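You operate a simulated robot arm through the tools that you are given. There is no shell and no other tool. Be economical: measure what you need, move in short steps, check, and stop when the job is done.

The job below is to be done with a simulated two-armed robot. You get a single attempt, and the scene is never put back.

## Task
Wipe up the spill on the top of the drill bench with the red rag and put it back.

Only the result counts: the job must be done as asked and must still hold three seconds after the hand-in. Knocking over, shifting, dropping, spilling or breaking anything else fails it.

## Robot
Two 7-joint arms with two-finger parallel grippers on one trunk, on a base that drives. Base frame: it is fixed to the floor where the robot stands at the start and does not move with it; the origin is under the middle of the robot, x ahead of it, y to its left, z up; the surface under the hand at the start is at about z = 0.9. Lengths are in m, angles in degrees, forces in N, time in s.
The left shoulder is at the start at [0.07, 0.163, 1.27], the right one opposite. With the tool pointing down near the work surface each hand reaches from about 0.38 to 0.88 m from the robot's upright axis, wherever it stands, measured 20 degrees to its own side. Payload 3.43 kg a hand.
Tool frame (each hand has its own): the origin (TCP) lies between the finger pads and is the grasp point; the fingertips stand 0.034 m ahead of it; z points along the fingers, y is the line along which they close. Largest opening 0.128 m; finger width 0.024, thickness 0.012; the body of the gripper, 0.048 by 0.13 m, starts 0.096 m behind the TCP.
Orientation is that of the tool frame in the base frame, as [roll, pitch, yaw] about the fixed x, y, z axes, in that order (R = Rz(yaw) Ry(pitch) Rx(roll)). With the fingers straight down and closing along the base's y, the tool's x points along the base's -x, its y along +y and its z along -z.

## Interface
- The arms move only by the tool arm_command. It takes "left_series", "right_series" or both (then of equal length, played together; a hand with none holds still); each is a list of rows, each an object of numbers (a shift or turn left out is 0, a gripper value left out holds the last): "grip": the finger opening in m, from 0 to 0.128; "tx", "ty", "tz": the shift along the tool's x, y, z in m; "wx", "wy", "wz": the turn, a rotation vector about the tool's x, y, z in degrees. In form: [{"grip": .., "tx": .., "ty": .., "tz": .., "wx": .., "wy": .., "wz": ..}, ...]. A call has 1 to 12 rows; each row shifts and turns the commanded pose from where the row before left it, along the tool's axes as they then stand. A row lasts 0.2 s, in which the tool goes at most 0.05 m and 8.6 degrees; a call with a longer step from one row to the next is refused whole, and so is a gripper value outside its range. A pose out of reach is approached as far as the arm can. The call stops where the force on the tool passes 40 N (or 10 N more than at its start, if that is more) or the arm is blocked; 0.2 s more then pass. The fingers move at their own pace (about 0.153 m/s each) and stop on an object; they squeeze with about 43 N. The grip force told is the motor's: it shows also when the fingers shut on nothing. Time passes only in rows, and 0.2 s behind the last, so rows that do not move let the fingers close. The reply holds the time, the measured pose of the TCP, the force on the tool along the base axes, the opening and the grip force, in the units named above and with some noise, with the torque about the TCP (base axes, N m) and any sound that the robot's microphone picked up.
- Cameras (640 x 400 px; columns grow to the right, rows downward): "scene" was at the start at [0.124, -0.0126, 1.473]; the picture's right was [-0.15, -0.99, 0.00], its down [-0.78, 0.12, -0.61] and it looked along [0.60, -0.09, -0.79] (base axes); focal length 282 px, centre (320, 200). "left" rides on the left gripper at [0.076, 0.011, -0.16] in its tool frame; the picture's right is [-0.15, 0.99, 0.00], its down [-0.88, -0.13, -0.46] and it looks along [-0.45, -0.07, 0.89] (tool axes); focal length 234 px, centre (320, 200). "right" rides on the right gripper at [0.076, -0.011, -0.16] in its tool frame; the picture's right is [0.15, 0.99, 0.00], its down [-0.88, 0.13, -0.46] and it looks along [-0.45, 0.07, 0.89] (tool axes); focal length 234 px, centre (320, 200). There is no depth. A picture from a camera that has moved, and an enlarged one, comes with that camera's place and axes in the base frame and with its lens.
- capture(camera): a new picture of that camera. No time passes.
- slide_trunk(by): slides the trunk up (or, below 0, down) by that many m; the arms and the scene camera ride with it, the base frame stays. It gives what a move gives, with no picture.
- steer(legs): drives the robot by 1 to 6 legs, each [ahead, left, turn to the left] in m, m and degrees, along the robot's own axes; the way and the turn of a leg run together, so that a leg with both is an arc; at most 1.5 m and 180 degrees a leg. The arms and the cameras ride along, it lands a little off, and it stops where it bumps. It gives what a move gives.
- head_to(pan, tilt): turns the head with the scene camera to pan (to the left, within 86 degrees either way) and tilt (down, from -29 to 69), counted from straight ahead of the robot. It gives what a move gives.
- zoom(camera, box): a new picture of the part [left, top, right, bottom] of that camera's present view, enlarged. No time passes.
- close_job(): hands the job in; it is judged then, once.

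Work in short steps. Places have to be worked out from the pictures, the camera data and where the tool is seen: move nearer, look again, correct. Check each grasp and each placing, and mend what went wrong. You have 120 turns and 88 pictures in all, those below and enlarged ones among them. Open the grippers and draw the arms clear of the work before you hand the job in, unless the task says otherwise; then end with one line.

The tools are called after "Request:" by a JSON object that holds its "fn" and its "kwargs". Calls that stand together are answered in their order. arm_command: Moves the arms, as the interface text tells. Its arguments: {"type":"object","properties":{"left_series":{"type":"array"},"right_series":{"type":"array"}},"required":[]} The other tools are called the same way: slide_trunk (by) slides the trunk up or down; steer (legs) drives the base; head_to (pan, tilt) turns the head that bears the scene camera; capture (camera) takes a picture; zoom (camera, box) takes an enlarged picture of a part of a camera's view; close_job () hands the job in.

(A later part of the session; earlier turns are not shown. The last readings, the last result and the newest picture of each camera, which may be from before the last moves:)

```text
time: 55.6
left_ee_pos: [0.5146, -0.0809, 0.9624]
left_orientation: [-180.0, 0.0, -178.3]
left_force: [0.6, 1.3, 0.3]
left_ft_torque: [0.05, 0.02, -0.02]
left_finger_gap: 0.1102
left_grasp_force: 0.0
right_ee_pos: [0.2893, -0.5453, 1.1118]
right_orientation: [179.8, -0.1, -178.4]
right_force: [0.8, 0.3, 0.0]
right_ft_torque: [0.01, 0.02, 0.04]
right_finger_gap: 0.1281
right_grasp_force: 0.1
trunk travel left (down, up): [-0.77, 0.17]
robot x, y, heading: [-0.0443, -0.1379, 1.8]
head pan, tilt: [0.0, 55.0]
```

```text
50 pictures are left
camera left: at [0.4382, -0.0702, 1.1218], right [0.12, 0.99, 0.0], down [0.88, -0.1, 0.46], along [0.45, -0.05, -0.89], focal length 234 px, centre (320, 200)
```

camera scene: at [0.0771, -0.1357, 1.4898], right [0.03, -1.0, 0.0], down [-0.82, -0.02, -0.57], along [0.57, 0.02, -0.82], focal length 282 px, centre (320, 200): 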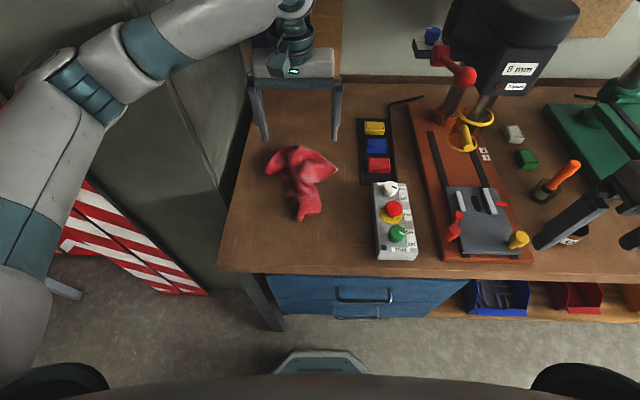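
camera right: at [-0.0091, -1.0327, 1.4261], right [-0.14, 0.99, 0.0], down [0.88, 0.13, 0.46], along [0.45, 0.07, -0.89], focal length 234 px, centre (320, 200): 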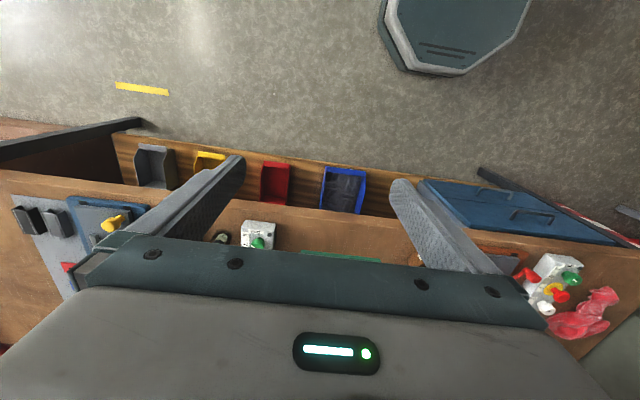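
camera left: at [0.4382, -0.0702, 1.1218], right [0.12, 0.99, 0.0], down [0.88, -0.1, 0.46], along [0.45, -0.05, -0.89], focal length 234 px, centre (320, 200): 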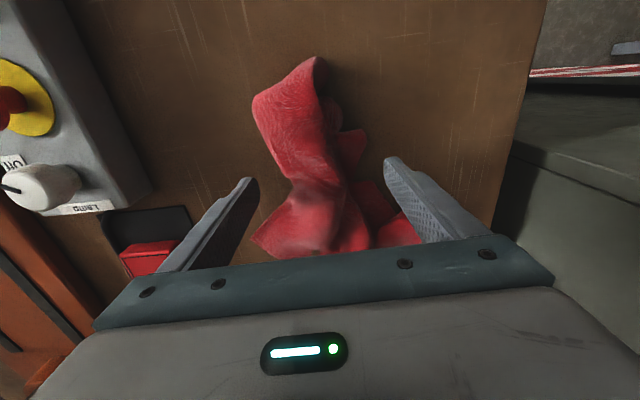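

Fingers straddle the waist. Descend 0.02 more and close.

Request:
{"fn": "arm_command", "kwargs": {"left_series": [{"tz": 0.01}, {"tz": 0.01}, {"grip": 0.0}, {}, {}, {}]}}

Request:
{"fn": "capture", "kwargs": {"camera": "left"}}

```text
time: 57.0
left_ee_pos: [0.5149, -0.0796, 0.9424]
left_orientation: [-180.0, 0.0, -178.3]
left_force: [0.4, -0.4, 2.7]
left_ft_torque: [0.02, -0.06, 0.01]
left_finger_gap: 0.0054
left_grasp_force: 39.9
right_ee_pos: [0.2887, -0.546, 1.1127]
right_orientation: [180.0, -0.1, -178.4]
right_force: [-0.5, -0.4, -0.1]
right_ft_torque: [-0.01, -0.01, -0.01]
right_finger_gap: 0.1281
right_grasp_force: 0.0
trunk travel left (down, up): [-0.77, 0.17]
robot x, y, heading: [-0.0478, -0.1403, 1.5]
head pan, tilt: [0.0, 55.0]
```

```text
49 pictures are left
camera left: at [0.4386, -0.0703, 1.1022], right [0.12, 0.99, 0.0], down [0.88, -0.1, 0.46], along [0.45, -0.05, -0.89], focal length 234 px, centre (320, 200)
```

left: 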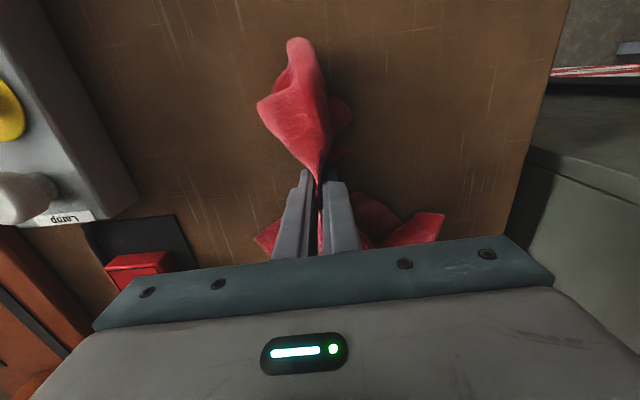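

Rag is gripped (gap 5 mm). I lift it and look beneath.

Request:
{"fn": "arm_command", "kwargs": {"left_series": [{"tz": -0.04}, {"tz": -0.05}, {"tz": -0.05}, {"tz": -0.04}]}}

Request:
{"fn": "capture", "kwargs": {"camera": "left"}}

Request:
{"fn": "capture", "kwargs": {"camera": "scene"}}

```text
time: 58.0
left_ee_pos: [0.5148, -0.0828, 1.1207]
left_orientation: [-180.0, 0.1, -178.3]
left_force: [-0.2, -0.3, -0.1]
left_ft_torque: [0.0, 0.0, 0.0]
left_finger_gap: 0.0051
left_grasp_force: 39.6
right_ee_pos: [0.2884, -0.5456, 1.1117]
right_orientation: [179.9, -0.2, -178.3]
right_force: [0.0, -0.3, -0.7]
right_ft_torque: [-0.01, 0.02, 0.01]
right_finger_gap: 0.128
right_grasp_force: 0.1
trunk travel left (down, up): [-0.77, 0.17]
robot x, y, heading: [-0.0439, -0.1365, 1.8]
head pan, tilt: [0.0, 55.0]
```

```text
48 pictures are left
camera left: at [0.4381, -0.0726, 1.2814], right [0.12, 0.99, 0.0], down [0.88, -0.1, 0.46], along [0.45, -0.05, -0.89], focal length 234 px, centre (320, 200)
```

left: 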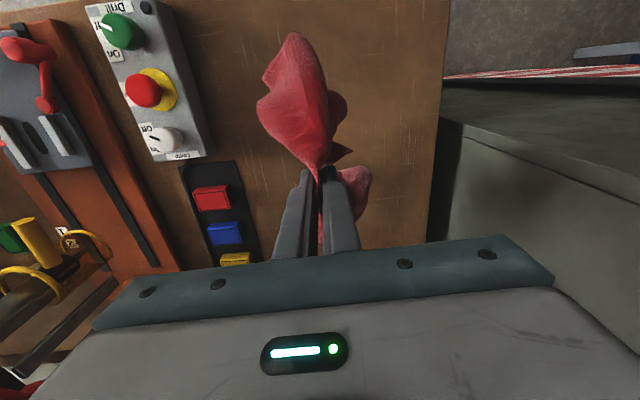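

```text
47 pictures are left
camera scene: at [0.0768, -0.1376, 1.4897], right [0.03, -1.0, 0.0], down [-0.82, -0.02, -0.57], along [0.57, 0.02, -0.82], focal length 282 px, centre (320, 200)
```

scene: 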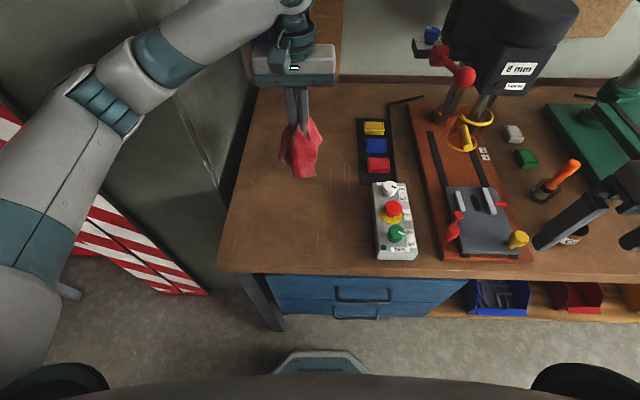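

Nothing evident yet below; I zoom both views.

Request:
{"fn": "zoom", "kwargs": {"camera": "scene", "box": [220, 85, 390, 265]}}

Request:
{"fn": "zoom", "kwargs": {"camera": "left", "box": [180, 0, 460, 260]}}

```text
2.22 times, centred on (305, 175) of scene
camera zoom: at [0.0768, -0.1376, 1.4897], right [0.03, -1.0, 0.0], down [-0.82, -0.02, -0.57], along [0.57, 0.02, -0.82], focal length 626 px, centre (353, 256)
```

zoom: 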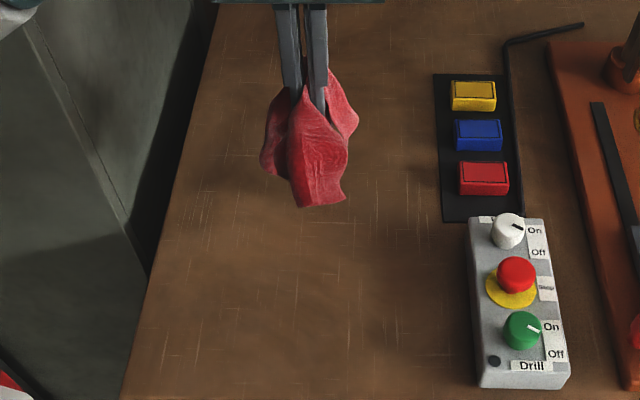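

```text
1.54 times, centred on (320, 130) of left
camera zoom: at [0.4381, -0.0726, 1.2814], right [0.12, 0.99, 0.0], down [0.88, -0.1, 0.46], along [0.45, -0.05, -0.89], focal length 360 px, centre (320, 308)
```

zoom: 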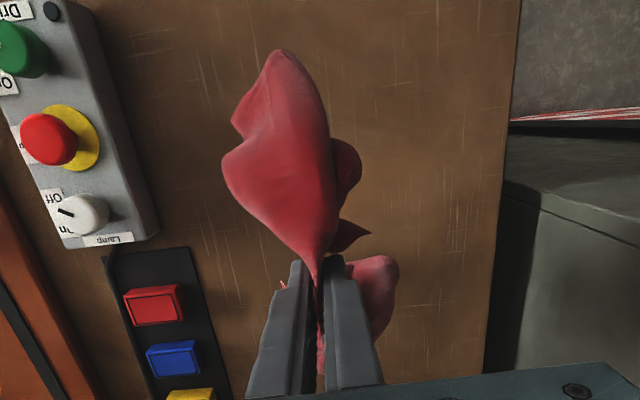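

Nothing under the rag. An oil spill may be faint, so I check the area near the oil cup with the right wrist camera.

Request:
{"fn": "capture", "kwargs": {"camera": "right"}}

Request:
{"fn": "zoom", "kwargs": {"camera": "right", "box": [0, 80, 260, 240]}}

```text
44 pictures are left
camera right: at [0.2127, -0.559, 1.2722], right [-0.17, 0.98, 0.0], down [0.88, 0.15, 0.45], along [0.45, 0.08, -0.89], focal length 234 px, centre (320, 200)
```

right: 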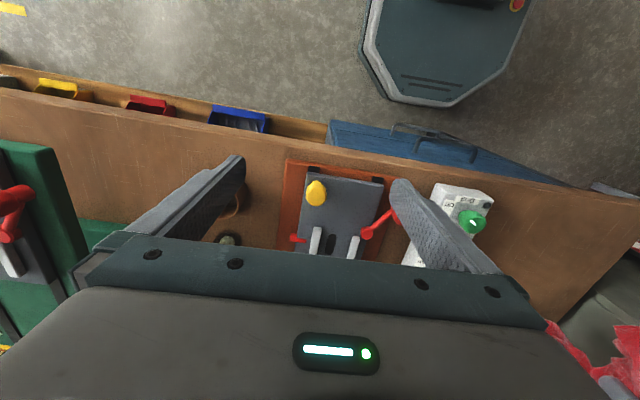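

```text
2.46 times, centred on (130, 160) of right
camera zoom: at [0.2127, -0.559, 1.2722], right [-0.17, 0.98, 0.0], down [0.88, 0.15, 0.45], along [0.45, 0.08, -0.89], focal length 576 px, centre (788, 298)
```

zoom: 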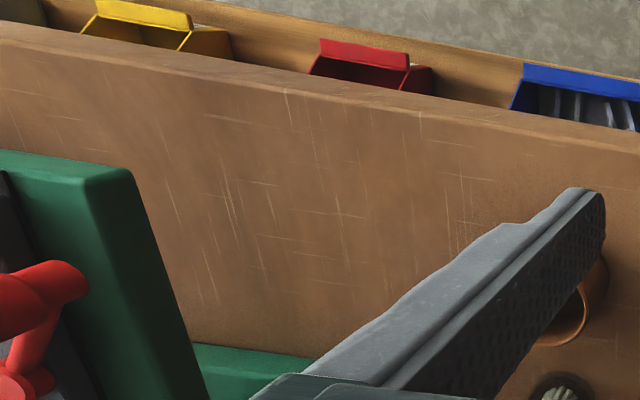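

Possibly a faint patch in front of the green drill. I back off and shift right to view this area from the scene camera, rag held high.

Request:
{"fn": "steer", "kwargs": {"legs": [[-0.3, 0, 0], [0, -0.45, 0]]}}

Request:
{"fn": "head_to", "kwargs": {"pan": -10, "tilt": 40}}

Request:
{"fn": "capture", "kwargs": {"camera": "scene"}}

```text
time: 62.4
left_ee_pos: [0.2257, -0.5344, 1.1216]
left_orientation: [-179.9, 0.1, -177.7]
left_force: [0.8, -0.1, -0.3]
left_ft_torque: [-0.05, -0.02, 0.02]
left_finger_gap: 0.0054
left_grasp_force: 39.2
right_ee_pos: [0.0006, -1.0005, 1.113]
right_orientation: [179.9, -0.1, -177.8]
right_force: [-1.0, 0.1, 0.0]
right_ft_torque: [-0.01, 0.01, 0.0]
right_finger_gap: 0.1278
right_grasp_force: 0.1
trunk travel left (down, up): [-0.77, 0.17]
robot x, y, heading: [-0.3336, -0.6002, 2.0]
head pan, tilt: [0.0, 55.0]
```

```text
time: 63.2
left_ee_pos: [0.2248, -0.5366, 1.1217]
left_orientation: [-180.0, -0.2, -177.6]
left_force: [0.4, 0.6, -0.4]
left_ft_torque: [-0.04, -0.01, 0.01]
left_finger_gap: 0.0053
left_grasp_force: 39.0
right_ee_pos: [0.0007, -1.0016, 1.1119]
right_orientation: [179.9, -0.1, -177.9]
right_force: [0.2, -0.2, -0.1]
right_ft_torque: [0.04, -0.02, -0.03]
right_finger_gap: 0.1278
right_grasp_force: 0.0
trunk travel left (down, up): [-0.77, 0.17]
robot x, y, heading: [-0.3365, -0.5978, 2.2]
head pan, tilt: [-10.0, 40.0]
```

```text
42 pictures are left
camera scene: at [-0.2007, -0.6104, 1.5104], right [-0.13, -0.99, 0.0], down [-0.64, 0.09, -0.77], along [0.76, -0.1, -0.64], focal length 282 px, centre (320, 200)
```

scene: 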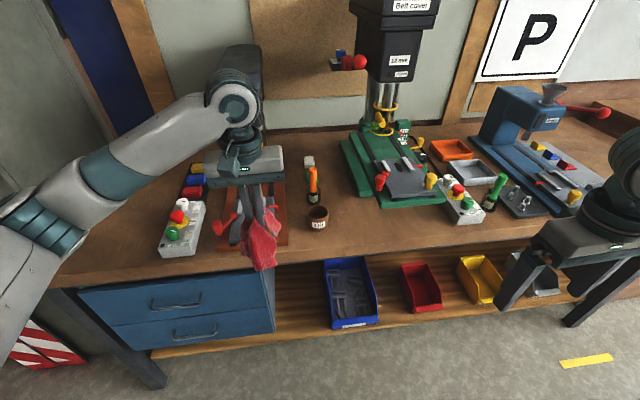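

Zoom on the clear stretches: left of and in front of the green drill, and the right end.

Request:
{"fn": "zoom", "kwargs": {"camera": "scene", "box": [280, 180, 400, 260]}}

Request:
{"fn": "zoom", "kwargs": {"camera": "scene", "box": [260, 125, 360, 190]}}

Request:
{"fn": "zoom", "kwargs": {"camera": "scene", "box": [400, 110, 500, 180]}}

```text
5.00 times, centred on (340, 220) of scene
camera zoom: at [-0.2007, -0.6104, 1.5104], right [-0.13, -0.99, 0.0], down [-0.64, 0.09, -0.77], along [0.76, -0.1, -0.64], focal length 1409 px, centre (220, 100)
```

zoom: 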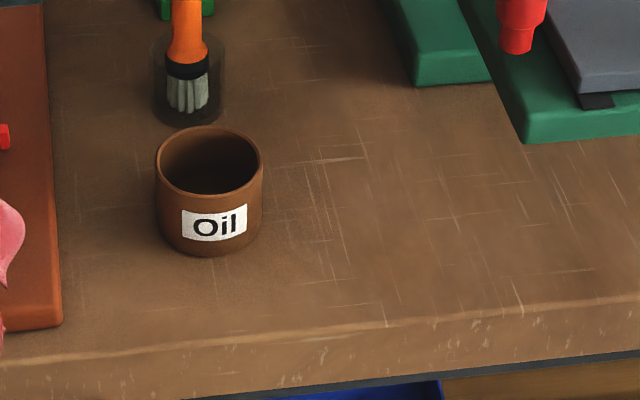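

```text
6.15 times, centred on (310, 158) of scene
camera zoom: at [-0.2007, -0.6104, 1.5104], right [-0.13, -0.99, 0.0], down [-0.64, 0.09, -0.77], along [0.76, -0.1, -0.64], focal length 1734 px, centre (382, 462)
```

zoom: 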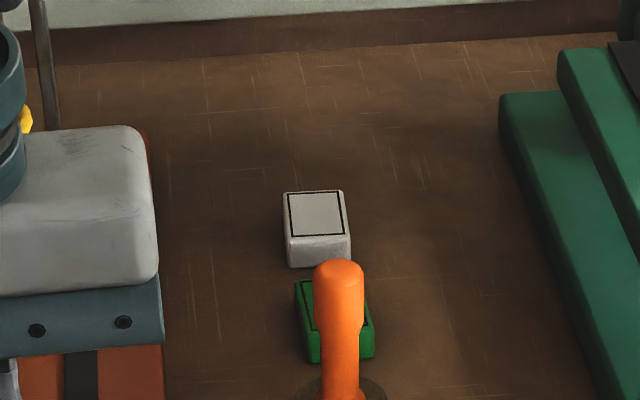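

```text
5.71 times, centred on (450, 145) of scene
camera zoom: at [-0.2007, -0.6104, 1.5104], right [-0.13, -0.99, 0.0], down [-0.64, 0.09, -0.77], along [0.76, -0.1, -0.64], focal length 1610 px, centre (-423, 514)
```

zoom: 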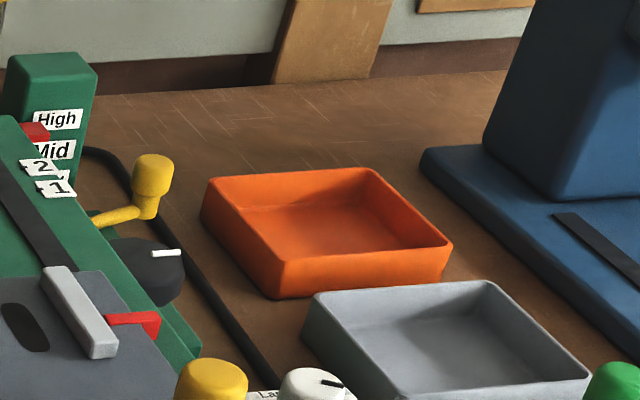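

Still nothing definite. I raise the trunk and go back to the left portion, so that the hand does not hide the bench where the rag lay, and look in detail.

Request:
{"fn": "slide_trunk", "kwargs": {"by": 0.16}}

Request:
{"fn": "steer", "kwargs": {"legs": [[0, 0.43, -2.2], [0.28, 0, 0]]}}

Request:
{"fn": "head_to", "kwargs": {"pan": 0, "tilt": 60}}

Request:
{"fn": "zoom", "kwargs": {"camera": "scene", "box": [200, 80, 400, 300]}}

```text
time: 65.0
left_ee_pos: [0.2242, -0.5363, 1.2807]
left_orientation: [179.9, 0.0, -177.7]
left_force: [0.4, -0.4, -0.7]
left_ft_torque: [-0.02, 0.0, 0.01]
left_finger_gap: 0.0052
left_grasp_force: 39.5
right_ee_pos: [0.0011, -1.0012, 1.2717]
right_orientation: [180.0, 0.0, -177.8]
right_force: [-0.5, 0.0, 0.7]
right_ft_torque: [-0.02, -0.01, 0.01]
right_finger_gap: 0.1281
right_grasp_force: 0.0
trunk travel left (down, up): [-0.93, 0.01]
robot x, y, heading: [-0.3337, -0.5979, 2.0]
head pan, tilt: [-10.0, 40.0]
```

```text
time: 69.2
left_ee_pos: [0.5013, -0.1381, 1.2811]
left_orientation: [-180.0, 0.0, 179.5]
left_force: [0.8, -0.3, 0.1]
left_ft_torque: [-0.01, -0.01, 0.05]
left_finger_gap: 0.0052
left_grasp_force: 39.2
right_ee_pos: [0.2558, -0.5928, 1.2722]
right_orientation: [-180.0, 0.0, 179.5]
right_force: [-0.3, -0.2, 0.8]
right_ft_torque: [0.0, 0.0, -0.01]
right_finger_gap: 0.1281
right_grasp_force: 0.1
trunk travel left (down, up): [-0.93, 0.01]
robot x, y, heading: [-0.062, -0.1748, -0.5]
head pan, tilt: [-10.0, 40.0]
```

```text
time: 70.0
left_ee_pos: [0.5031, -0.1388, 1.2802]
left_orientation: [180.0, 0.0, 179.5]
left_force: [0.1, 0.4, -0.7]
left_ft_torque: [-0.02, 0.03, 0.02]
left_finger_gap: 0.0055
left_grasp_force: 39.9
right_ee_pos: [0.2593, -0.5932, 1.2719]
right_orientation: [179.9, -0.1, 179.5]
right_force: [0.5, -0.5, -0.2]
right_ft_torque: [0.01, 0.03, -0.03]
right_finger_gap: 0.128
right_grasp_force: 0.2
trunk travel left (down, up): [-0.93, 0.01]
robot x, y, heading: [-0.0563, -0.1769, -0.2]
head pan, tilt: [0.0, 60.0]
```

```text
1.82 times, centred on (300, 190) of scene
camera zoom: at [0.0587, -0.1769, 1.6436], right [-0.01, -1.0, 0.0], down [-0.87, 0.01, -0.5], along [0.5, 0.0, -0.87], focal length 512 px, centre (356, 218)
```

zoom: 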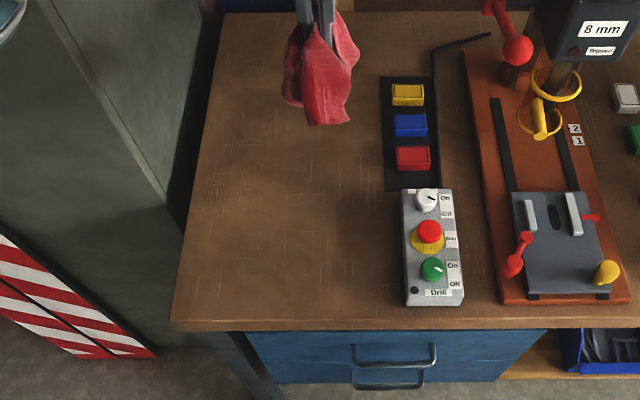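

No puddle here. I look along the bench to the right from this side for the strips behind the machines.

Request:
{"fn": "head_to", "kwargs": {"pan": -38, "tilt": 35}}

Request:
{"fn": "capture", "kwargs": {"camera": "scene"}}

```text
time: 71.1
left_ee_pos: [0.5031, -0.1391, 1.2809]
left_orientation: [-180.0, 0.0, 179.5]
left_force: [-0.7, -0.7, -0.4]
left_ft_torque: [0.0, -0.02, 0.05]
left_finger_gap: 0.0052
left_grasp_force: 39.4
right_ee_pos: [0.2569, -0.5926, 1.2718]
right_orientation: [180.0, -0.2, 179.5]
right_force: [0.6, 0.6, 0.0]
right_ft_torque: [-0.01, 0.01, -0.01]
right_finger_gap: 0.1281
right_grasp_force: 0.0
trunk travel left (down, up): [-0.93, 0.01]
robot x, y, heading: [-0.0593, -0.1778, -0.5]
head pan, tilt: [-38.0, 35.0]
```

```text
37 pictures are left
camera scene: at [0.0596, -0.2309, 1.678], right [-0.62, -0.78, 0.0], down [-0.45, 0.36, -0.82], along [0.64, -0.51, -0.57], focal length 282 px, centre (320, 200)
```

scene: 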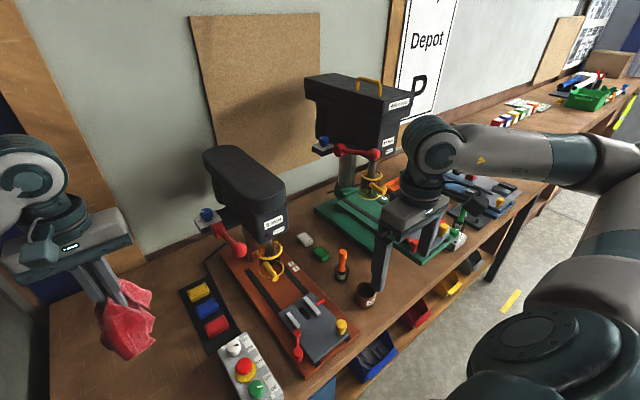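

Zoom on the strip near the wall around the 8 mm drill and the area around the brush.

Request:
{"fn": "zoom", "kwargs": {"camera": "scene", "box": [140, 180, 400, 330]}}

Request:
{"fn": "zoom", "kwargs": {"camera": "scene", "box": [270, 180, 390, 290]}}

```text
2.46 times, centred on (270, 255) of scene
camera zoom: at [0.0596, -0.2309, 1.678], right [-0.62, -0.78, 0.0], down [-0.45, 0.36, -0.82], along [0.64, -0.51, -0.57], focal length 694 px, centre (443, 65)
```

zoom: 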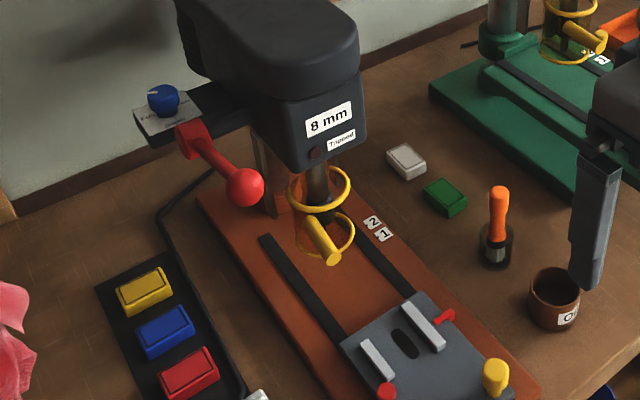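

```text
3.64 times, centred on (330, 235) of scene
camera zoom: at [0.0596, -0.2309, 1.678], right [-0.62, -0.78, 0.0], down [-0.45, 0.36, -0.82], along [0.64, -0.51, -0.57], focal length 1025 px, centre (284, 73)
```

zoom: 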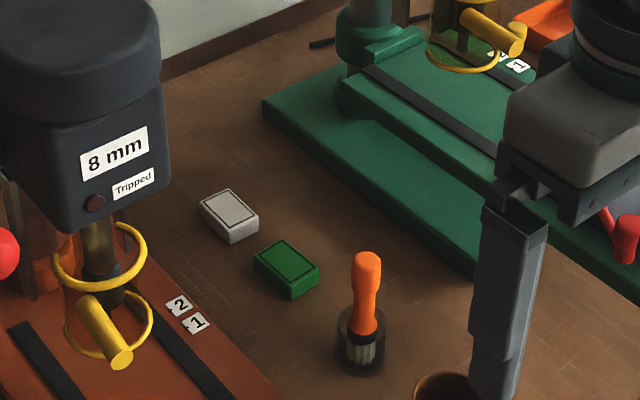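

Not found. I go to the right end (rag held high) to look back along the bench from the other side.

Request:
{"fn": "steer", "kwargs": {"legs": [[-0.3, 0, 0], [0, -1.3, 0]]}}

Request:
{"fn": "head_to", "kwargs": {"pan": 15, "tilt": 33}}

Request:
{"fn": "capture", "kwargs": {"camera": "scene"}}

```text
time: 79.3
left_ee_pos: [0.1933, -1.4383, 1.2809]
left_orientation: [-180.0, 0.0, -179.7]
left_force: [1.2, 0.8, -0.7]
left_ft_torque: [-0.02, -0.01, 0.02]
left_finger_gap: 0.005
left_grasp_force: 39.7
right_ee_pos: [-0.045, -1.8967, 1.2727]
right_orientation: [-179.9, -0.1, -179.9]
right_force: [1.4, 0.4, 0.4]
right_ft_torque: [-0.04, -0.01, 0.01]
right_finger_gap: 0.1281
right_grasp_force: 0.0
trunk travel left (down, up): [-0.93, 0.01]
robot x, y, heading: [-0.3685, -1.485, 0.0]
head pan, tilt: [-38.0, 35.0]
```

```text
time: 80.5
left_ee_pos: [0.1939, -1.4393, 1.2805]
left_orientation: [180.0, 0.0, -179.7]
left_force: [0.2, 0.3, -0.6]
left_ft_torque: [-0.02, 0.0, 0.0]
left_finger_gap: 0.0052
left_grasp_force: 39.3
right_ee_pos: [-0.0445, -1.8965, 1.2724]
right_orientation: [-180.0, -0.1, -179.9]
right_force: [1.1, 0.3, 0.6]
right_ft_torque: [-0.06, -0.03, 0.01]
right_finger_gap: 0.128
right_grasp_force: 0.0
trunk travel left (down, up): [-0.93, 0.01]
robot x, y, heading: [-0.3676, -1.4833, 0.2]
head pan, tilt: [15.0, 33.0]
```

```text
34 pictures are left
camera scene: at [-0.2318, -1.4601, 1.6811], right [0.26, -0.96, 0.0], down [-0.53, -0.14, -0.84], along [0.81, 0.22, -0.54], focal length 282 px, centre (320, 200)
```

scene: 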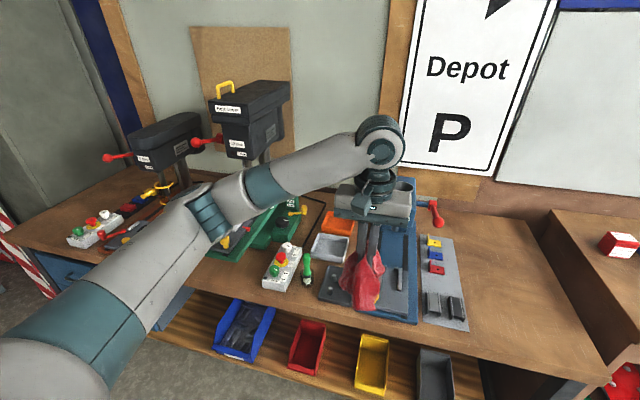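

Zoom at the right end and the wall strip.

Request:
{"fn": "zoom", "kwargs": {"camera": "scene", "box": [400, 190, 610, 370]}}

Request:
{"fn": "zoom", "kwargs": {"camera": "scene", "box": [100, 150, 260, 260]}}

```text
2.22 times, centred on (505, 280) of scene
camera zoom: at [-0.2318, -1.4601, 1.6811], right [0.26, -0.96, 0.0], down [-0.53, -0.14, -0.84], along [0.81, 0.22, -0.54], focal length 626 px, centre (-91, 22)
```

zoom: 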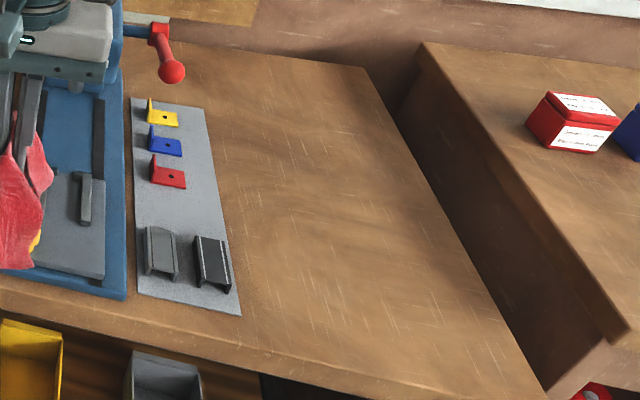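

```text
3.64 times, centred on (180, 205) of scene
camera zoom: at [-0.2318, -1.4601, 1.6811], right [0.26, -0.96, 0.0], down [-0.53, -0.14, -0.84], along [0.81, 0.22, -0.54], focal length 1025 px, centre (829, 182)
```

zoom: 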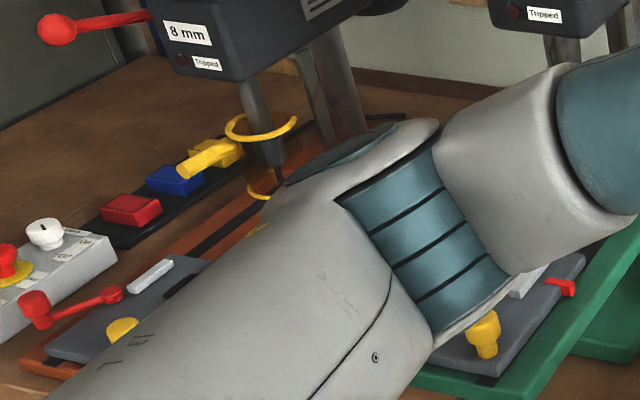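

At the right end there might be a faint amber patch at about zoom (330,220). I look closer.

Request:
{"fn": "zoom", "kwargs": {"camera": "scene", "box": [470, 215, 580, 325]}}

Request:
{"fn": "head_to", "kwargs": {"pan": -15, "tilt": 45}}

Request:
{"fn": "capture", "kwargs": {"camera": "scene"}}

```text
3.64 times, centred on (525, 270) of scene
camera zoom: at [-0.2318, -1.4601, 1.6811], right [0.26, -0.96, 0.0], down [-0.53, -0.14, -0.84], along [0.81, 0.22, -0.54], focal length 1025 px, centre (-426, -54)
```

zoom: 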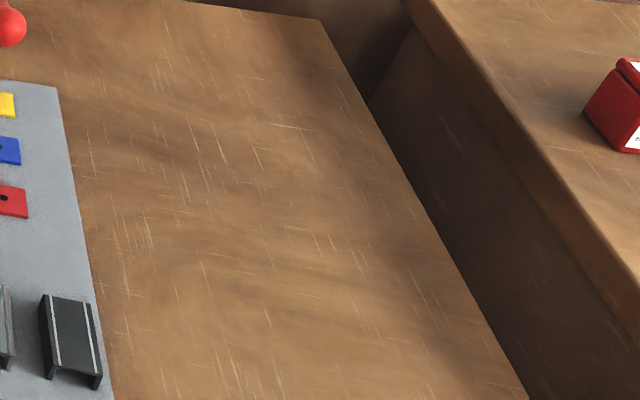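

```text
time: 81.5
left_ee_pos: [0.1944, -1.4394, 1.2816]
left_orientation: [-179.9, -0.1, -179.7]
left_force: [0.0, -0.6, 0.1]
left_ft_torque: [0.0, 0.0, 0.03]
left_finger_gap: 0.0051
left_grasp_force: 39.8
right_ee_pos: [-0.0452, -1.8977, 1.2714]
right_orientation: [180.0, 0.0, -179.9]
right_force: [0.6, 0.7, 0.0]
right_ft_torque: [-0.01, -0.01, -0.01]
right_finger_gap: 0.128
right_grasp_force: 0.1
trunk travel left (down, up): [-0.93, 0.01]
robot x, y, heading: [-0.3666, -1.48, 0.3]
head pan, tilt: [-15.0, 45.0]
```

```text
30 pictures are left
camera scene: at [-0.2392, -1.5043, 1.6632], right [-0.25, -0.97, 0.0], down [-0.68, 0.18, -0.71], along [0.68, -0.18, -0.71], focal length 282 px, centre (320, 200)
```

scene: 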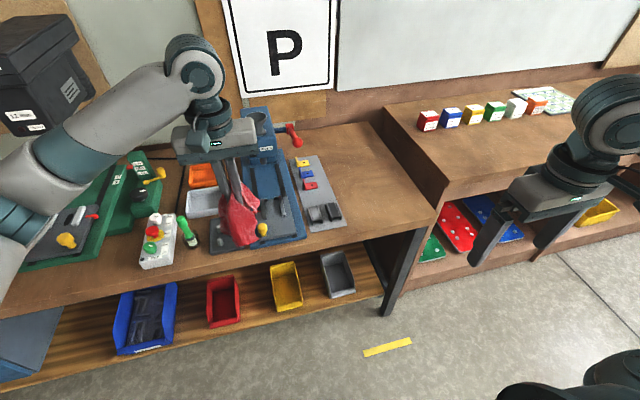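

Not there. A clear wet patch might show only by reflection at a grazing angle; I go back to the middle, lower the trunk in front of the bench and look flat across it.

Request:
{"fn": "steer", "kwargs": {"legs": [[0, 0.95, 0], [-0.12, 0, 0]]}}

Request:
{"fn": "slide_trunk", "kwargs": {"by": -0.45}}

Request:
{"fn": "head_to", "kwargs": {"pan": 0, "tilt": 15}}

Request:
{"fn": "capture", "kwargs": {"camera": "scene"}}

```text
time: 87.3
left_ee_pos: [0.067, -0.4837, 1.2794]
left_orientation: [180.0, -0.2, -178.9]
left_force: [0.7, 0.7, -0.3]
left_ft_torque: [-0.02, 0.03, 0.03]
left_finger_gap: 0.0051
left_grasp_force: 39.9
right_ee_pos: [-0.1653, -0.9442, 1.2713]
right_orientation: [179.9, -0.3, -179.1]
right_force: [0.4, 0.9, -0.8]
right_ft_torque: [-0.03, 0.03, -0.02]
right_finger_gap: 0.128
right_grasp_force: 0.0
trunk travel left (down, up): [-0.93, 0.01]
robot x, y, heading: [-0.4971, -0.5381, 1.1]
head pan, tilt: [-15.0, 45.0]
```

```text
refused: -0.45 is not a number from -0.4 to 0.4
```

```text
time: 88.2
left_ee_pos: [0.0642, -0.4842, 1.2806]
left_orientation: [179.9, -0.1, -178.9]
left_force: [-1.3, 0.4, -0.6]
left_ft_torque: [-0.01, 0.01, 0.01]
left_finger_gap: 0.0052
left_grasp_force: 39.7
right_ee_pos: [-0.1685, -0.9445, 1.2714]
right_orientation: [179.9, -0.1, -179.0]
right_force: [0.0, -0.5, -0.7]
right_ft_torque: [0.02, 0.04, -0.01]
right_finger_gap: 0.128
right_grasp_force: 0.0
trunk travel left (down, up): [-0.93, 0.01]
robot x, y, heading: [-0.4963, -0.5372, 0.8]
head pan, tilt: [0.0, 15.0]
```

```text
29 pictures are left
camera scene: at [-0.3533, -0.534, 1.71], right [0.02, -1.0, 0.0], down [-0.26, 0.0, -0.97], along [0.97, 0.02, -0.26], focal length 282 px, centre (320, 200)
```

scene: 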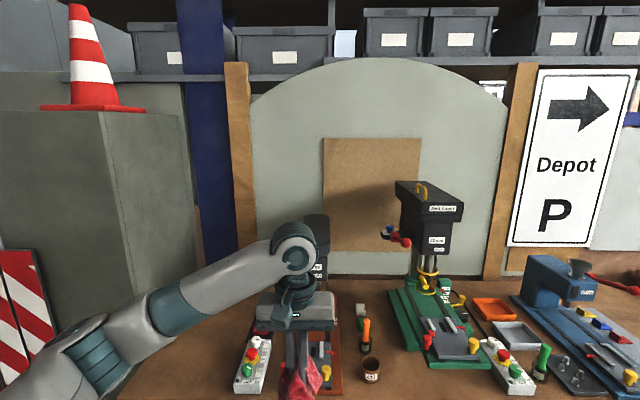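

I lower the trunk by 0.4 and look again.

Request:
{"fn": "slide_trunk", "kwargs": {"by": -0.4}}

Request:
{"fn": "head_to", "kwargs": {"pan": -5, "tilt": 20}}

Request:
{"fn": "capture", "kwargs": {"camera": "scene"}}

```text
time: 92.1
left_ee_pos: [0.0646, -0.4828, 0.8811]
left_orientation: [-179.9, 0.0, -178.8]
left_force: [-0.5, -0.2, -0.6]
left_ft_torque: [-0.01, 0.0, 0.04]
left_finger_gap: 0.0051
left_grasp_force: 39.2
right_ee_pos: [-0.1668, -0.9441, 0.8714]
right_orientation: [180.0, -0.1, -179.0]
right_force: [0.8, 0.2, 0.5]
right_ft_torque: [-0.01, 0.0, 0.01]
right_finger_gap: 0.128
right_grasp_force: 0.0
trunk travel left (down, up): [-0.53, 0.41]
robot x, y, heading: [-0.4944, -0.5368, 1.0]
head pan, tilt: [0.0, 15.0]
```

```text
time: 92.7
left_ee_pos: [0.0645, -0.4834, 0.8816]
left_orientation: [179.9, 0.0, -178.8]
left_force: [0.4, 0.6, 0.3]
left_ft_torque: [-0.02, 0.0, 0.04]
left_finger_gap: 0.0054
left_grasp_force: 39.2
right_ee_pos: [-0.169, -0.9441, 0.8716]
right_orientation: [-179.8, -0.1, -179.0]
right_force: [0.7, -1.4, 0.1]
right_ft_torque: [0.01, 0.0, 0.01]
right_finger_gap: 0.1283
right_grasp_force: 0.0
trunk travel left (down, up): [-0.53, 0.41]
robot x, y, heading: [-0.4959, -0.5332, 1.2]
head pan, tilt: [-5.0, 20.0]
```

```text
28 pictures are left
camera scene: at [-0.3531, -0.5417, 1.3019], right [-0.07, -1.0, 0.0], down [-0.34, 0.02, -0.94], along [0.94, -0.06, -0.34], focal length 282 px, centre (320, 200)
```

scene: 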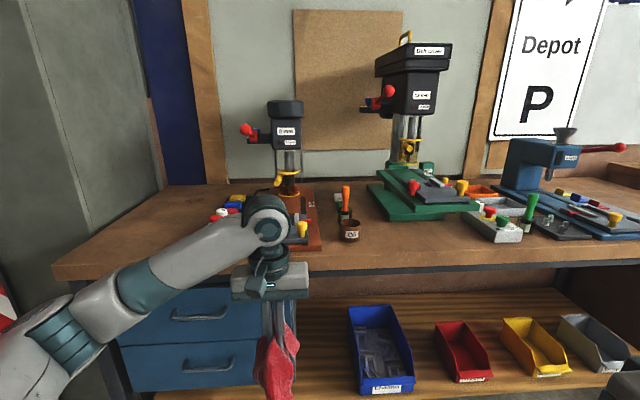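

Request:
{"fn": "zoom", "kwargs": {"camera": "scene", "box": [50, 170, 350, 290]}}

Request:
{"fn": "zoom", "kwargs": {"camera": "scene", "box": [310, 160, 560, 280]}}

```text
2.13 times, centred on (200, 230) of scene
camera zoom: at [-0.3531, -0.5417, 1.3019], right [-0.07, -1.0, 0.0], down [-0.34, 0.02, -0.94], along [0.94, -0.06, -0.34], focal length 601 px, centre (576, 136)
```

zoom: 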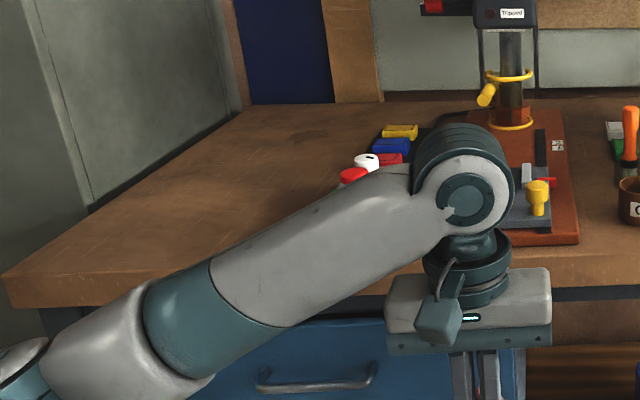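

```text
2.56 times, centred on (435, 220) of scene
camera zoom: at [-0.3531, -0.5417, 1.3019], right [-0.07, -1.0, 0.0], down [-0.34, 0.02, -0.94], along [0.94, -0.06, -0.34], focal length 722 px, centre (26, 149)
```

zoom: 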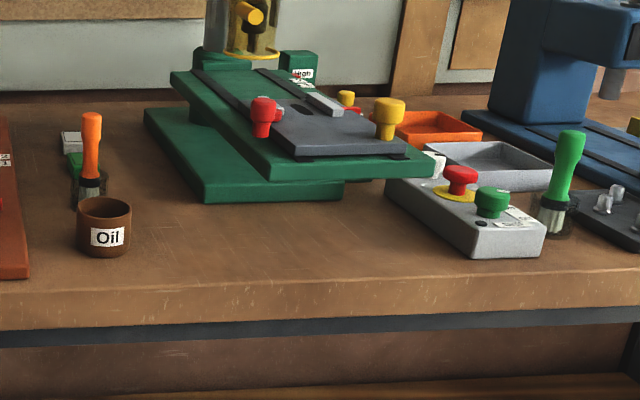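

At grazing angle a slightly dark spot shows behind where the rag lay, near (0.79,-0.08). I zoom on it.

Request:
{"fn": "zoom", "kwargs": {"camera": "scene", "box": [140, 205, 240, 260]}}

Request:
{"fn": "zoom", "kwargs": {"camera": "scene", "box": [160, 205, 240, 245]}}

```text
6.40 times, centred on (190, 232) of scene
camera zoom: at [-0.3531, -0.5417, 1.3019], right [-0.07, -1.0, 0.0], down [-0.34, 0.02, -0.94], along [0.94, -0.06, -0.34], focal length 1804 px, centre (1152, -8)
```

zoom: 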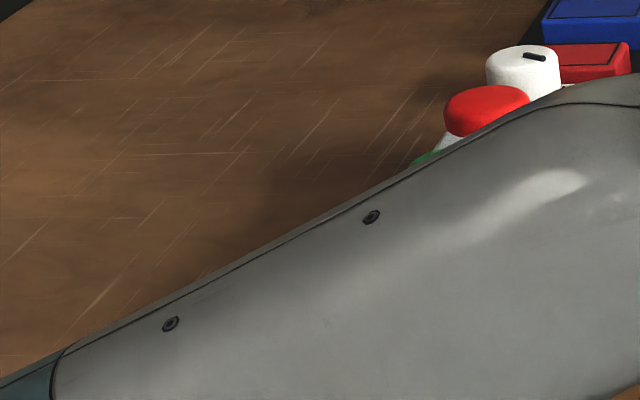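

```text
8.00 times, centred on (200, 225) of scene
camera zoom: at [-0.3531, -0.5417, 1.3019], right [-0.07, -1.0, 0.0], down [-0.34, 0.02, -0.94], along [0.94, -0.06, -0.34], focal length 2255 px, centre (1280, 0)
```

zoom: 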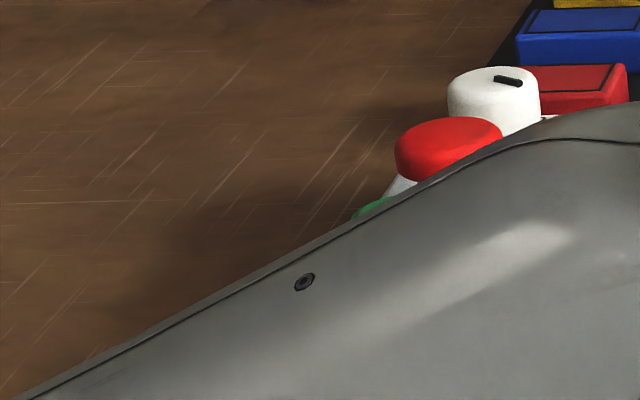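

The spot is at image pixel (193,199); zoom there.

Request:
{"fn": "zoom", "kwargs": {"camera": "scene", "box": [150, 175, 240, 230]}}

```text
7.11 times, centred on (195, 202) of scene
camera zoom: at [-0.3531, -0.5417, 1.3019], right [-0.07, -1.0, 0.0], down [-0.34, 0.02, -0.94], along [0.94, -0.06, -0.34], focal length 2004 px, centre (1209, 182)
```

zoom: 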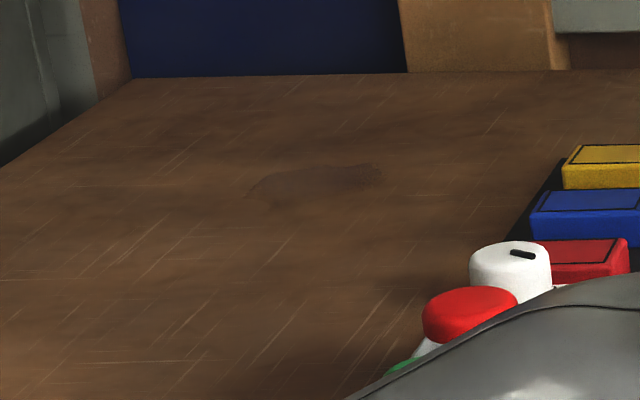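

Found it: a faint dark patch around (0.785,-0.085), about 8 cm long. I raise the trunk and take a steeper look to pin it down.

Request:
{"fn": "slide_trunk", "kwargs": {"by": 0.4}}

Request:
{"fn": "steer", "kwargs": {"legs": [[0.22, 0.12, -1]]}}

Request:
{"fn": "head_to", "kwargs": {"pan": 15, "tilt": 40}}

Request:
{"fn": "zoom", "kwargs": {"camera": "scene", "box": [220, 100, 380, 220]}}

```text
time: 96.6
left_ee_pos: [0.0656, -0.4841, 1.2813]
left_orientation: [-179.9, 0.0, -178.9]
left_force: [-0.4, -1.0, -0.4]
left_ft_torque: [0.0, 0.02, 0.04]
left_finger_gap: 0.0051
left_grasp_force: 39.1
right_ee_pos: [-0.1686, -0.9453, 1.2717]
right_orientation: [-179.9, -0.1, -179.0]
right_force: [-0.8, 0.0, 0.1]
right_ft_torque: [0.0, 0.0, -0.02]
right_finger_gap: 0.1279
right_grasp_force: 0.1
trunk travel left (down, up): [-0.93, 0.01]
robot x, y, heading: [-0.4983, -0.5356, 1.3]
head pan, tilt: [-5.0, 20.0]
```

```text
time: 98.4
left_ee_pos: [0.2796, -0.3766, 1.2832]
left_orientation: [179.9, 0.0, -180.0]
left_force: [0.1, -0.2, 0.1]
left_ft_torque: [0.01, -0.07, 0.03]
left_finger_gap: 0.0051
left_grasp_force: 39.5
right_ee_pos: [0.0383, -0.8311, 1.2725]
right_orientation: [179.9, 0.0, 179.8]
right_force: [-0.2, -0.7, 0.3]
right_ft_torque: [0.03, 0.0, -0.02]
right_finger_gap: 0.1279
right_grasp_force: 0.0
trunk travel left (down, up): [-0.93, 0.01]
robot x, y, heading: [-0.2796, -0.413, -0.1]
head pan, tilt: [-5.0, 20.0]
```

```text
time: 99.2
left_ee_pos: [0.2838, -0.3731, 1.2815]
left_orientation: [-179.9, -0.1, 180.0]
left_force: [-0.7, 0.9, -0.9]
left_ft_torque: [-0.02, 0.03, 0.04]
left_finger_gap: 0.0052
left_grasp_force: 39.0
right_ee_pos: [0.0416, -0.8309, 1.2727]
right_orientation: [-180.0, -0.1, 179.9]
right_force: [0.4, 0.3, -0.6]
right_ft_torque: [0.01, 0.01, 0.02]
right_finger_gap: 0.1277
right_grasp_force: 0.0
trunk travel left (down, up): [-0.93, 0.01]
robot x, y, heading: [-0.2797, -0.4138, -0.1]
head pan, tilt: [15.0, 40.0]
```

```text
3.33 times, centred on (300, 160) of scene
camera zoom: at [-0.1457, -0.3935, 1.6704], right [0.26, -0.97, 0.0], down [-0.62, -0.17, -0.77], along [0.74, 0.2, -0.64], focal length 939 px, centre (387, 333)
```

zoom: 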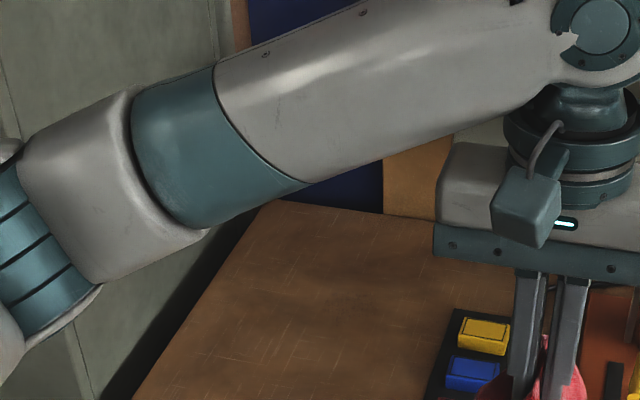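

Zoom tighter at the expected spot.

Request:
{"fn": "zoom", "kwargs": {"camera": "scene", "box": [270, 128, 342, 173]}}

```text
8.89 times, centred on (306, 150) of scene
camera zoom: at [-0.1457, -0.3935, 1.6704], right [0.26, -0.97, 0.0], down [-0.62, -0.17, -0.77], along [0.74, 0.2, -0.64], focal length 2505 px, centre (444, 640)
```

zoom: 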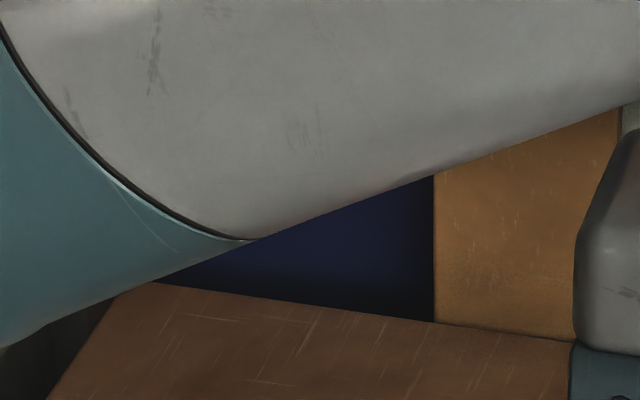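

Correcting the box: the spot lies near scene (307,192).

Request:
{"fn": "zoom", "kwargs": {"camera": "scene", "box": [271, 168, 343, 213]}}

```text
8.89 times, centred on (307, 190) of scene
camera zoom: at [-0.1457, -0.3935, 1.6704], right [0.26, -0.97, 0.0], down [-0.62, -0.17, -0.77], along [0.74, 0.2, -0.64], focal length 2505 px, centre (436, 284)
```

zoom: 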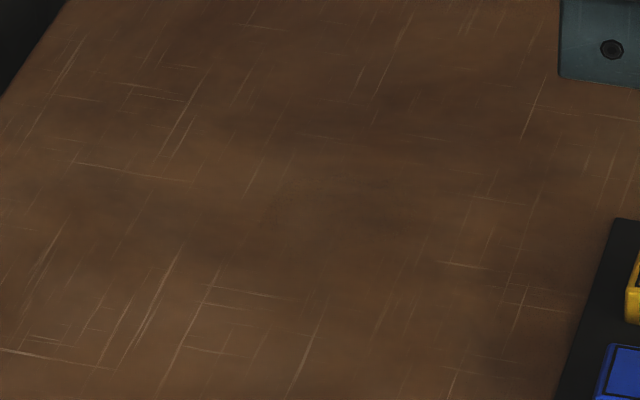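

Spill confirmed: centre about (0.787,-0.092), radius ~4 cm. I drive to a working spot and lower the trunk.

Request:
{"fn": "steer", "kwargs": {"legs": [[0, 0.22, 0], [0.28, 0, 0]]}}

Request:
{"fn": "slide_trunk", "kwargs": {"by": -0.14}}

Request:
{"fn": "head_to", "kwargs": {"pan": 5, "tilt": 48}}

Request:
{"fn": "capture", "kwargs": {"camera": "scene"}}

```text
time: 102.4
left_ee_pos: [0.5555, -0.1514, 1.2832]
left_orientation: [179.9, 0.2, -179.8]
left_force: [-0.3, -0.4, -1.0]
left_ft_torque: [-0.01, 0.01, 0.01]
left_finger_gap: 0.0053
left_grasp_force: 39.5
right_ee_pos: [0.3176, -0.6087, 1.2722]
right_orientation: [-179.9, 0.2, -179.8]
right_force: [-0.4, 0.0, -0.2]
right_ft_torque: [-0.03, 0.01, 0.03]
right_finger_gap: 0.1281
right_grasp_force: 0.0
trunk travel left (down, up): [-0.93, 0.01]
robot x, y, heading: [-0.0004, -0.1939, -0.0]
head pan, tilt: [15.0, 40.0]
```

```text
time: 104.1
left_ee_pos: [0.5577, -0.1523, 1.1436]
left_orientation: [179.8, 0.1, -179.8]
left_force: [-0.2, -0.4, -0.2]
left_ft_torque: [-0.01, -0.01, 0.04]
left_finger_gap: 0.0052
left_grasp_force: 39.8
right_ee_pos: [0.3171, -0.6085, 1.1339]
right_orientation: [179.9, 0.1, -179.9]
right_force: [-0.3, -0.1, -0.4]
right_ft_torque: [-0.02, 0.0, 0.0]
right_finger_gap: 0.1279
right_grasp_force: 0.0
trunk travel left (down, up): [-0.79, 0.15]
robot x, y, heading: [-0.0006, -0.1939, 0.0]
head pan, tilt: [15.0, 40.0]
```

```text
time: 104.8
left_ee_pos: [0.5568, -0.1521, 1.1414]
left_orientation: [179.9, 0.1, -179.8]
left_force: [-0.5, 0.0, -0.3]
left_ft_torque: [-0.01, 0.0, 0.05]
left_finger_gap: 0.0049
left_grasp_force: 39.7
right_ee_pos: [0.3178, -0.6093, 1.1328]
right_orientation: [179.9, 0.1, -179.8]
right_force: [-0.3, -0.5, -0.3]
right_ft_torque: [0.03, 0.0, 0.0]
right_finger_gap: 0.1279
right_grasp_force: 0.0
trunk travel left (down, up): [-0.79, 0.15]
robot x, y, heading: [0.0003, -0.1925, 0.0]
head pan, tilt: [5.0, 48.0]
```

```text
19 pictures are left
camera scene: at [0.1227, -0.1886, 1.5193], right [0.09, -1.0, 0.0], down [-0.74, -0.07, -0.67], along [0.67, 0.06, -0.74], focal length 282 px, centre (320, 200)
```

scene: 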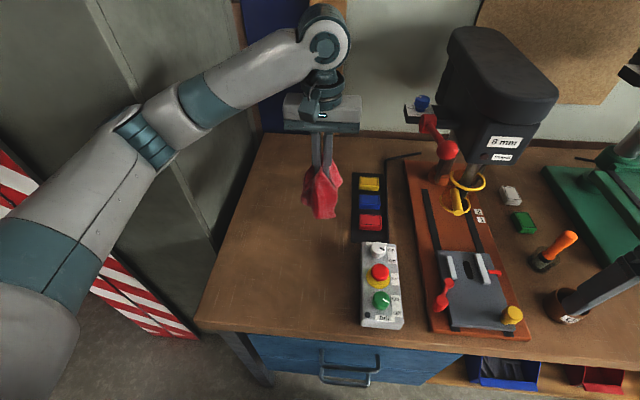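

I move over the spill at height, then lower toward z≈0.955.

Request:
{"fn": "arm_command", "kwargs": {"left_series": [{"ty": 0.045}, {"ty": 0.015, "tx": -0.04}, {"tx": -0.05}, {"tx": -0.05}, {"tx": -0.05}, {"tx": -0.04}, {"tz": 0.05}, {"tz": 0.05}, {"tz": 0.05}, {"tz": 0.03}, {}]}}

Request:
{"fn": "capture", "kwargs": {"camera": "scene"}}

```text
time: 107.2
left_ee_pos: [0.7923, -0.0895, 0.9604]
left_orientation: [180.0, -0.1, -179.8]
left_force: [-0.5, -0.7, -0.4]
left_ft_torque: [-0.04, 0.03, 0.02]
left_finger_gap: 0.0052
left_grasp_force: 38.9
right_ee_pos: [0.3223, -0.6078, 1.132]
right_orientation: [-180.0, -0.1, -179.8]
right_force: [-0.2, -0.8, 0.3]
right_ft_torque: [0.03, -0.02, 0.0]
right_finger_gap: 0.1281
right_grasp_force: 0.1
trunk travel left (down, up): [-0.79, 0.15]
robot x, y, heading: [0.0021, -0.196, 0.1]
head pan, tilt: [5.0, 48.0]
```

```text
18 pictures are left
camera scene: at [0.1286, -0.1876, 1.5189], right [0.09, -1.0, 0.0], down [-0.74, -0.07, -0.67], along [0.67, 0.06, -0.74], focal length 282 px, centre (320, 200)
```

scene: 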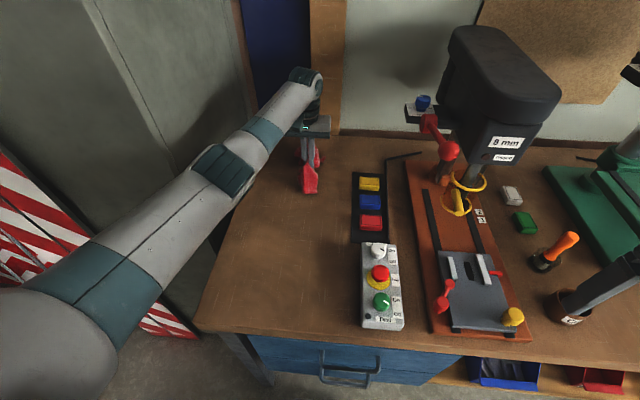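

No contact force yet; I lower in small steps to about 0.94 watching the force.

Request:
{"fn": "arm_command", "kwargs": {"left_series": [{"tz": 0.005}, {"tz": 0.005}, {"tz": 0.005}, {"tz": 0.004}, {}]}}

```text
time: 108.4
left_ee_pos: [0.7903, -0.091, 0.942]
left_orientation: [-180.0, 0.1, -179.8]
left_force: [0.4, -0.2, 5.4]
left_ft_torque: [0.0, -0.07, 0.03]
left_finger_gap: 0.0052
left_grasp_force: 39.6
right_ee_pos: [0.3216, -0.6084, 1.1315]
right_orientation: [179.9, -0.1, -180.0]
right_force: [-0.1, 0.4, -0.7]
right_ft_torque: [-0.03, -0.02, 0.03]
right_finger_gap: 0.1278
right_grasp_force: 0.0
trunk travel left (down, up): [-0.79, 0.15]
robot x, y, heading: [0.0027, -0.1941, 0.4]
head pan, tilt: [5.0, 48.0]
```

Contact with 5 N. I wipe in a raster over the patch.

Request:
{"fn": "arm_command", "kwargs": {"left_series": [{"tx": 0.025, "ty": 0.025}, {"tx": 0.025, "ty": 0.025}, {"ty": -0.035}, {"ty": -0.035}, {"ty": -0.03}, {"tx": -0.02}, {"ty": 0.035}, {"ty": 0.035}, {"ty": 0.03}, {"tx": -0.02}, {"ty": -0.05}, {"ty": -0.05}]}}

Request:
{"fn": "arm_command", "kwargs": {"left_series": [{"tx": -0.02}, {"ty": 0.035}, {"ty": 0.035}, {"ty": 0.03}, {"tx": -0.02}, {"ty": -0.035}, {"ty": -0.035}, {"ty": -0.03}, {"tx": -0.02}, {"ty": 0.035}, {"ty": 0.035}, {"ty": 0.03}]}}

Request:
{"fn": "capture", "kwargs": {"camera": "left"}}

```text
time: 111.0
left_ee_pos: [0.7789, -0.1418, 0.9439]
left_orientation: [179.8, 0.0, -179.8]
left_force: [0.6, -0.2, -0.4]
left_ft_torque: [-0.05, -0.01, 0.02]
left_finger_gap: 0.005
left_grasp_force: 39.4
right_ee_pos: [0.3218, -0.6086, 1.1312]
right_orientation: [179.9, -0.1, -179.8]
right_force: [0.7, -0.1, -0.2]
right_ft_torque: [0.01, -0.06, 0.01]
right_finger_gap: 0.1279
right_grasp_force: 0.1
trunk travel left (down, up): [-0.79, 0.15]
robot x, y, heading: [-0.0034, -0.194, 0.1]
head pan, tilt: [5.0, 48.0]
```

```text
time: 113.6
left_ee_pos: [0.8185, -0.035, 0.9431]
left_orientation: [180.0, -0.1, -179.8]
left_force: [-0.7, -0.7, 2.8]
left_ft_torque: [-0.06, -0.03, 0.01]
left_finger_gap: 0.0051
left_grasp_force: 39.9
left hand out of reach, approached as far as the arm can: row 6, 7, 8, 9, 10, 11, 12
right_ee_pos: [0.3214, -0.6065, 1.1332]
right_orientation: [-179.9, -0.1, -179.9]
right_force: [-0.1, 1.0, 0.2]
right_ft_torque: [-0.02, 0.0, -0.02]
right_finger_gap: 0.1279
right_grasp_force: 0.1
trunk travel left (down, up): [-0.79, 0.15]
robot x, y, heading: [-0.0019, -0.1914, 0.2]
head pan, tilt: [5.0, 48.0]
```

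```text
17 pictures are left
camera left: at [0.7428, -0.0226, 1.103], right [0.14, 0.99, 0.0], down [0.88, -0.13, 0.45], along [0.45, -0.07, -0.89], focal length 234 px, centre (320, 200)
```

left: 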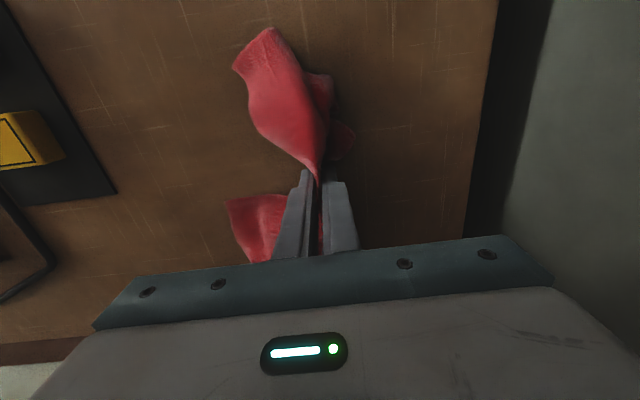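

I zoom on the wiped spot near pixel (247,152) of the wrist view.

Request:
{"fn": "zoom", "kwargs": {"camera": "left", "box": [110, 60, 290, 220]}}

```text
2.50 times, centred on (200, 140) of left
camera zoom: at [0.7428, -0.0226, 1.103], right [0.14, 0.99, 0.0], down [0.88, -0.13, 0.45], along [0.45, -0.07, -0.89], focal length 585 px, centre (620, 350)
```

zoom: 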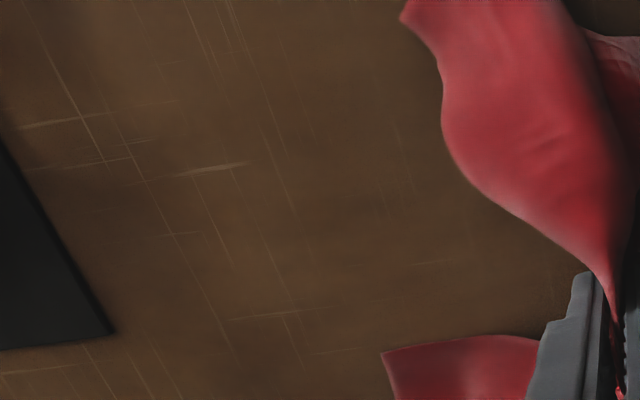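

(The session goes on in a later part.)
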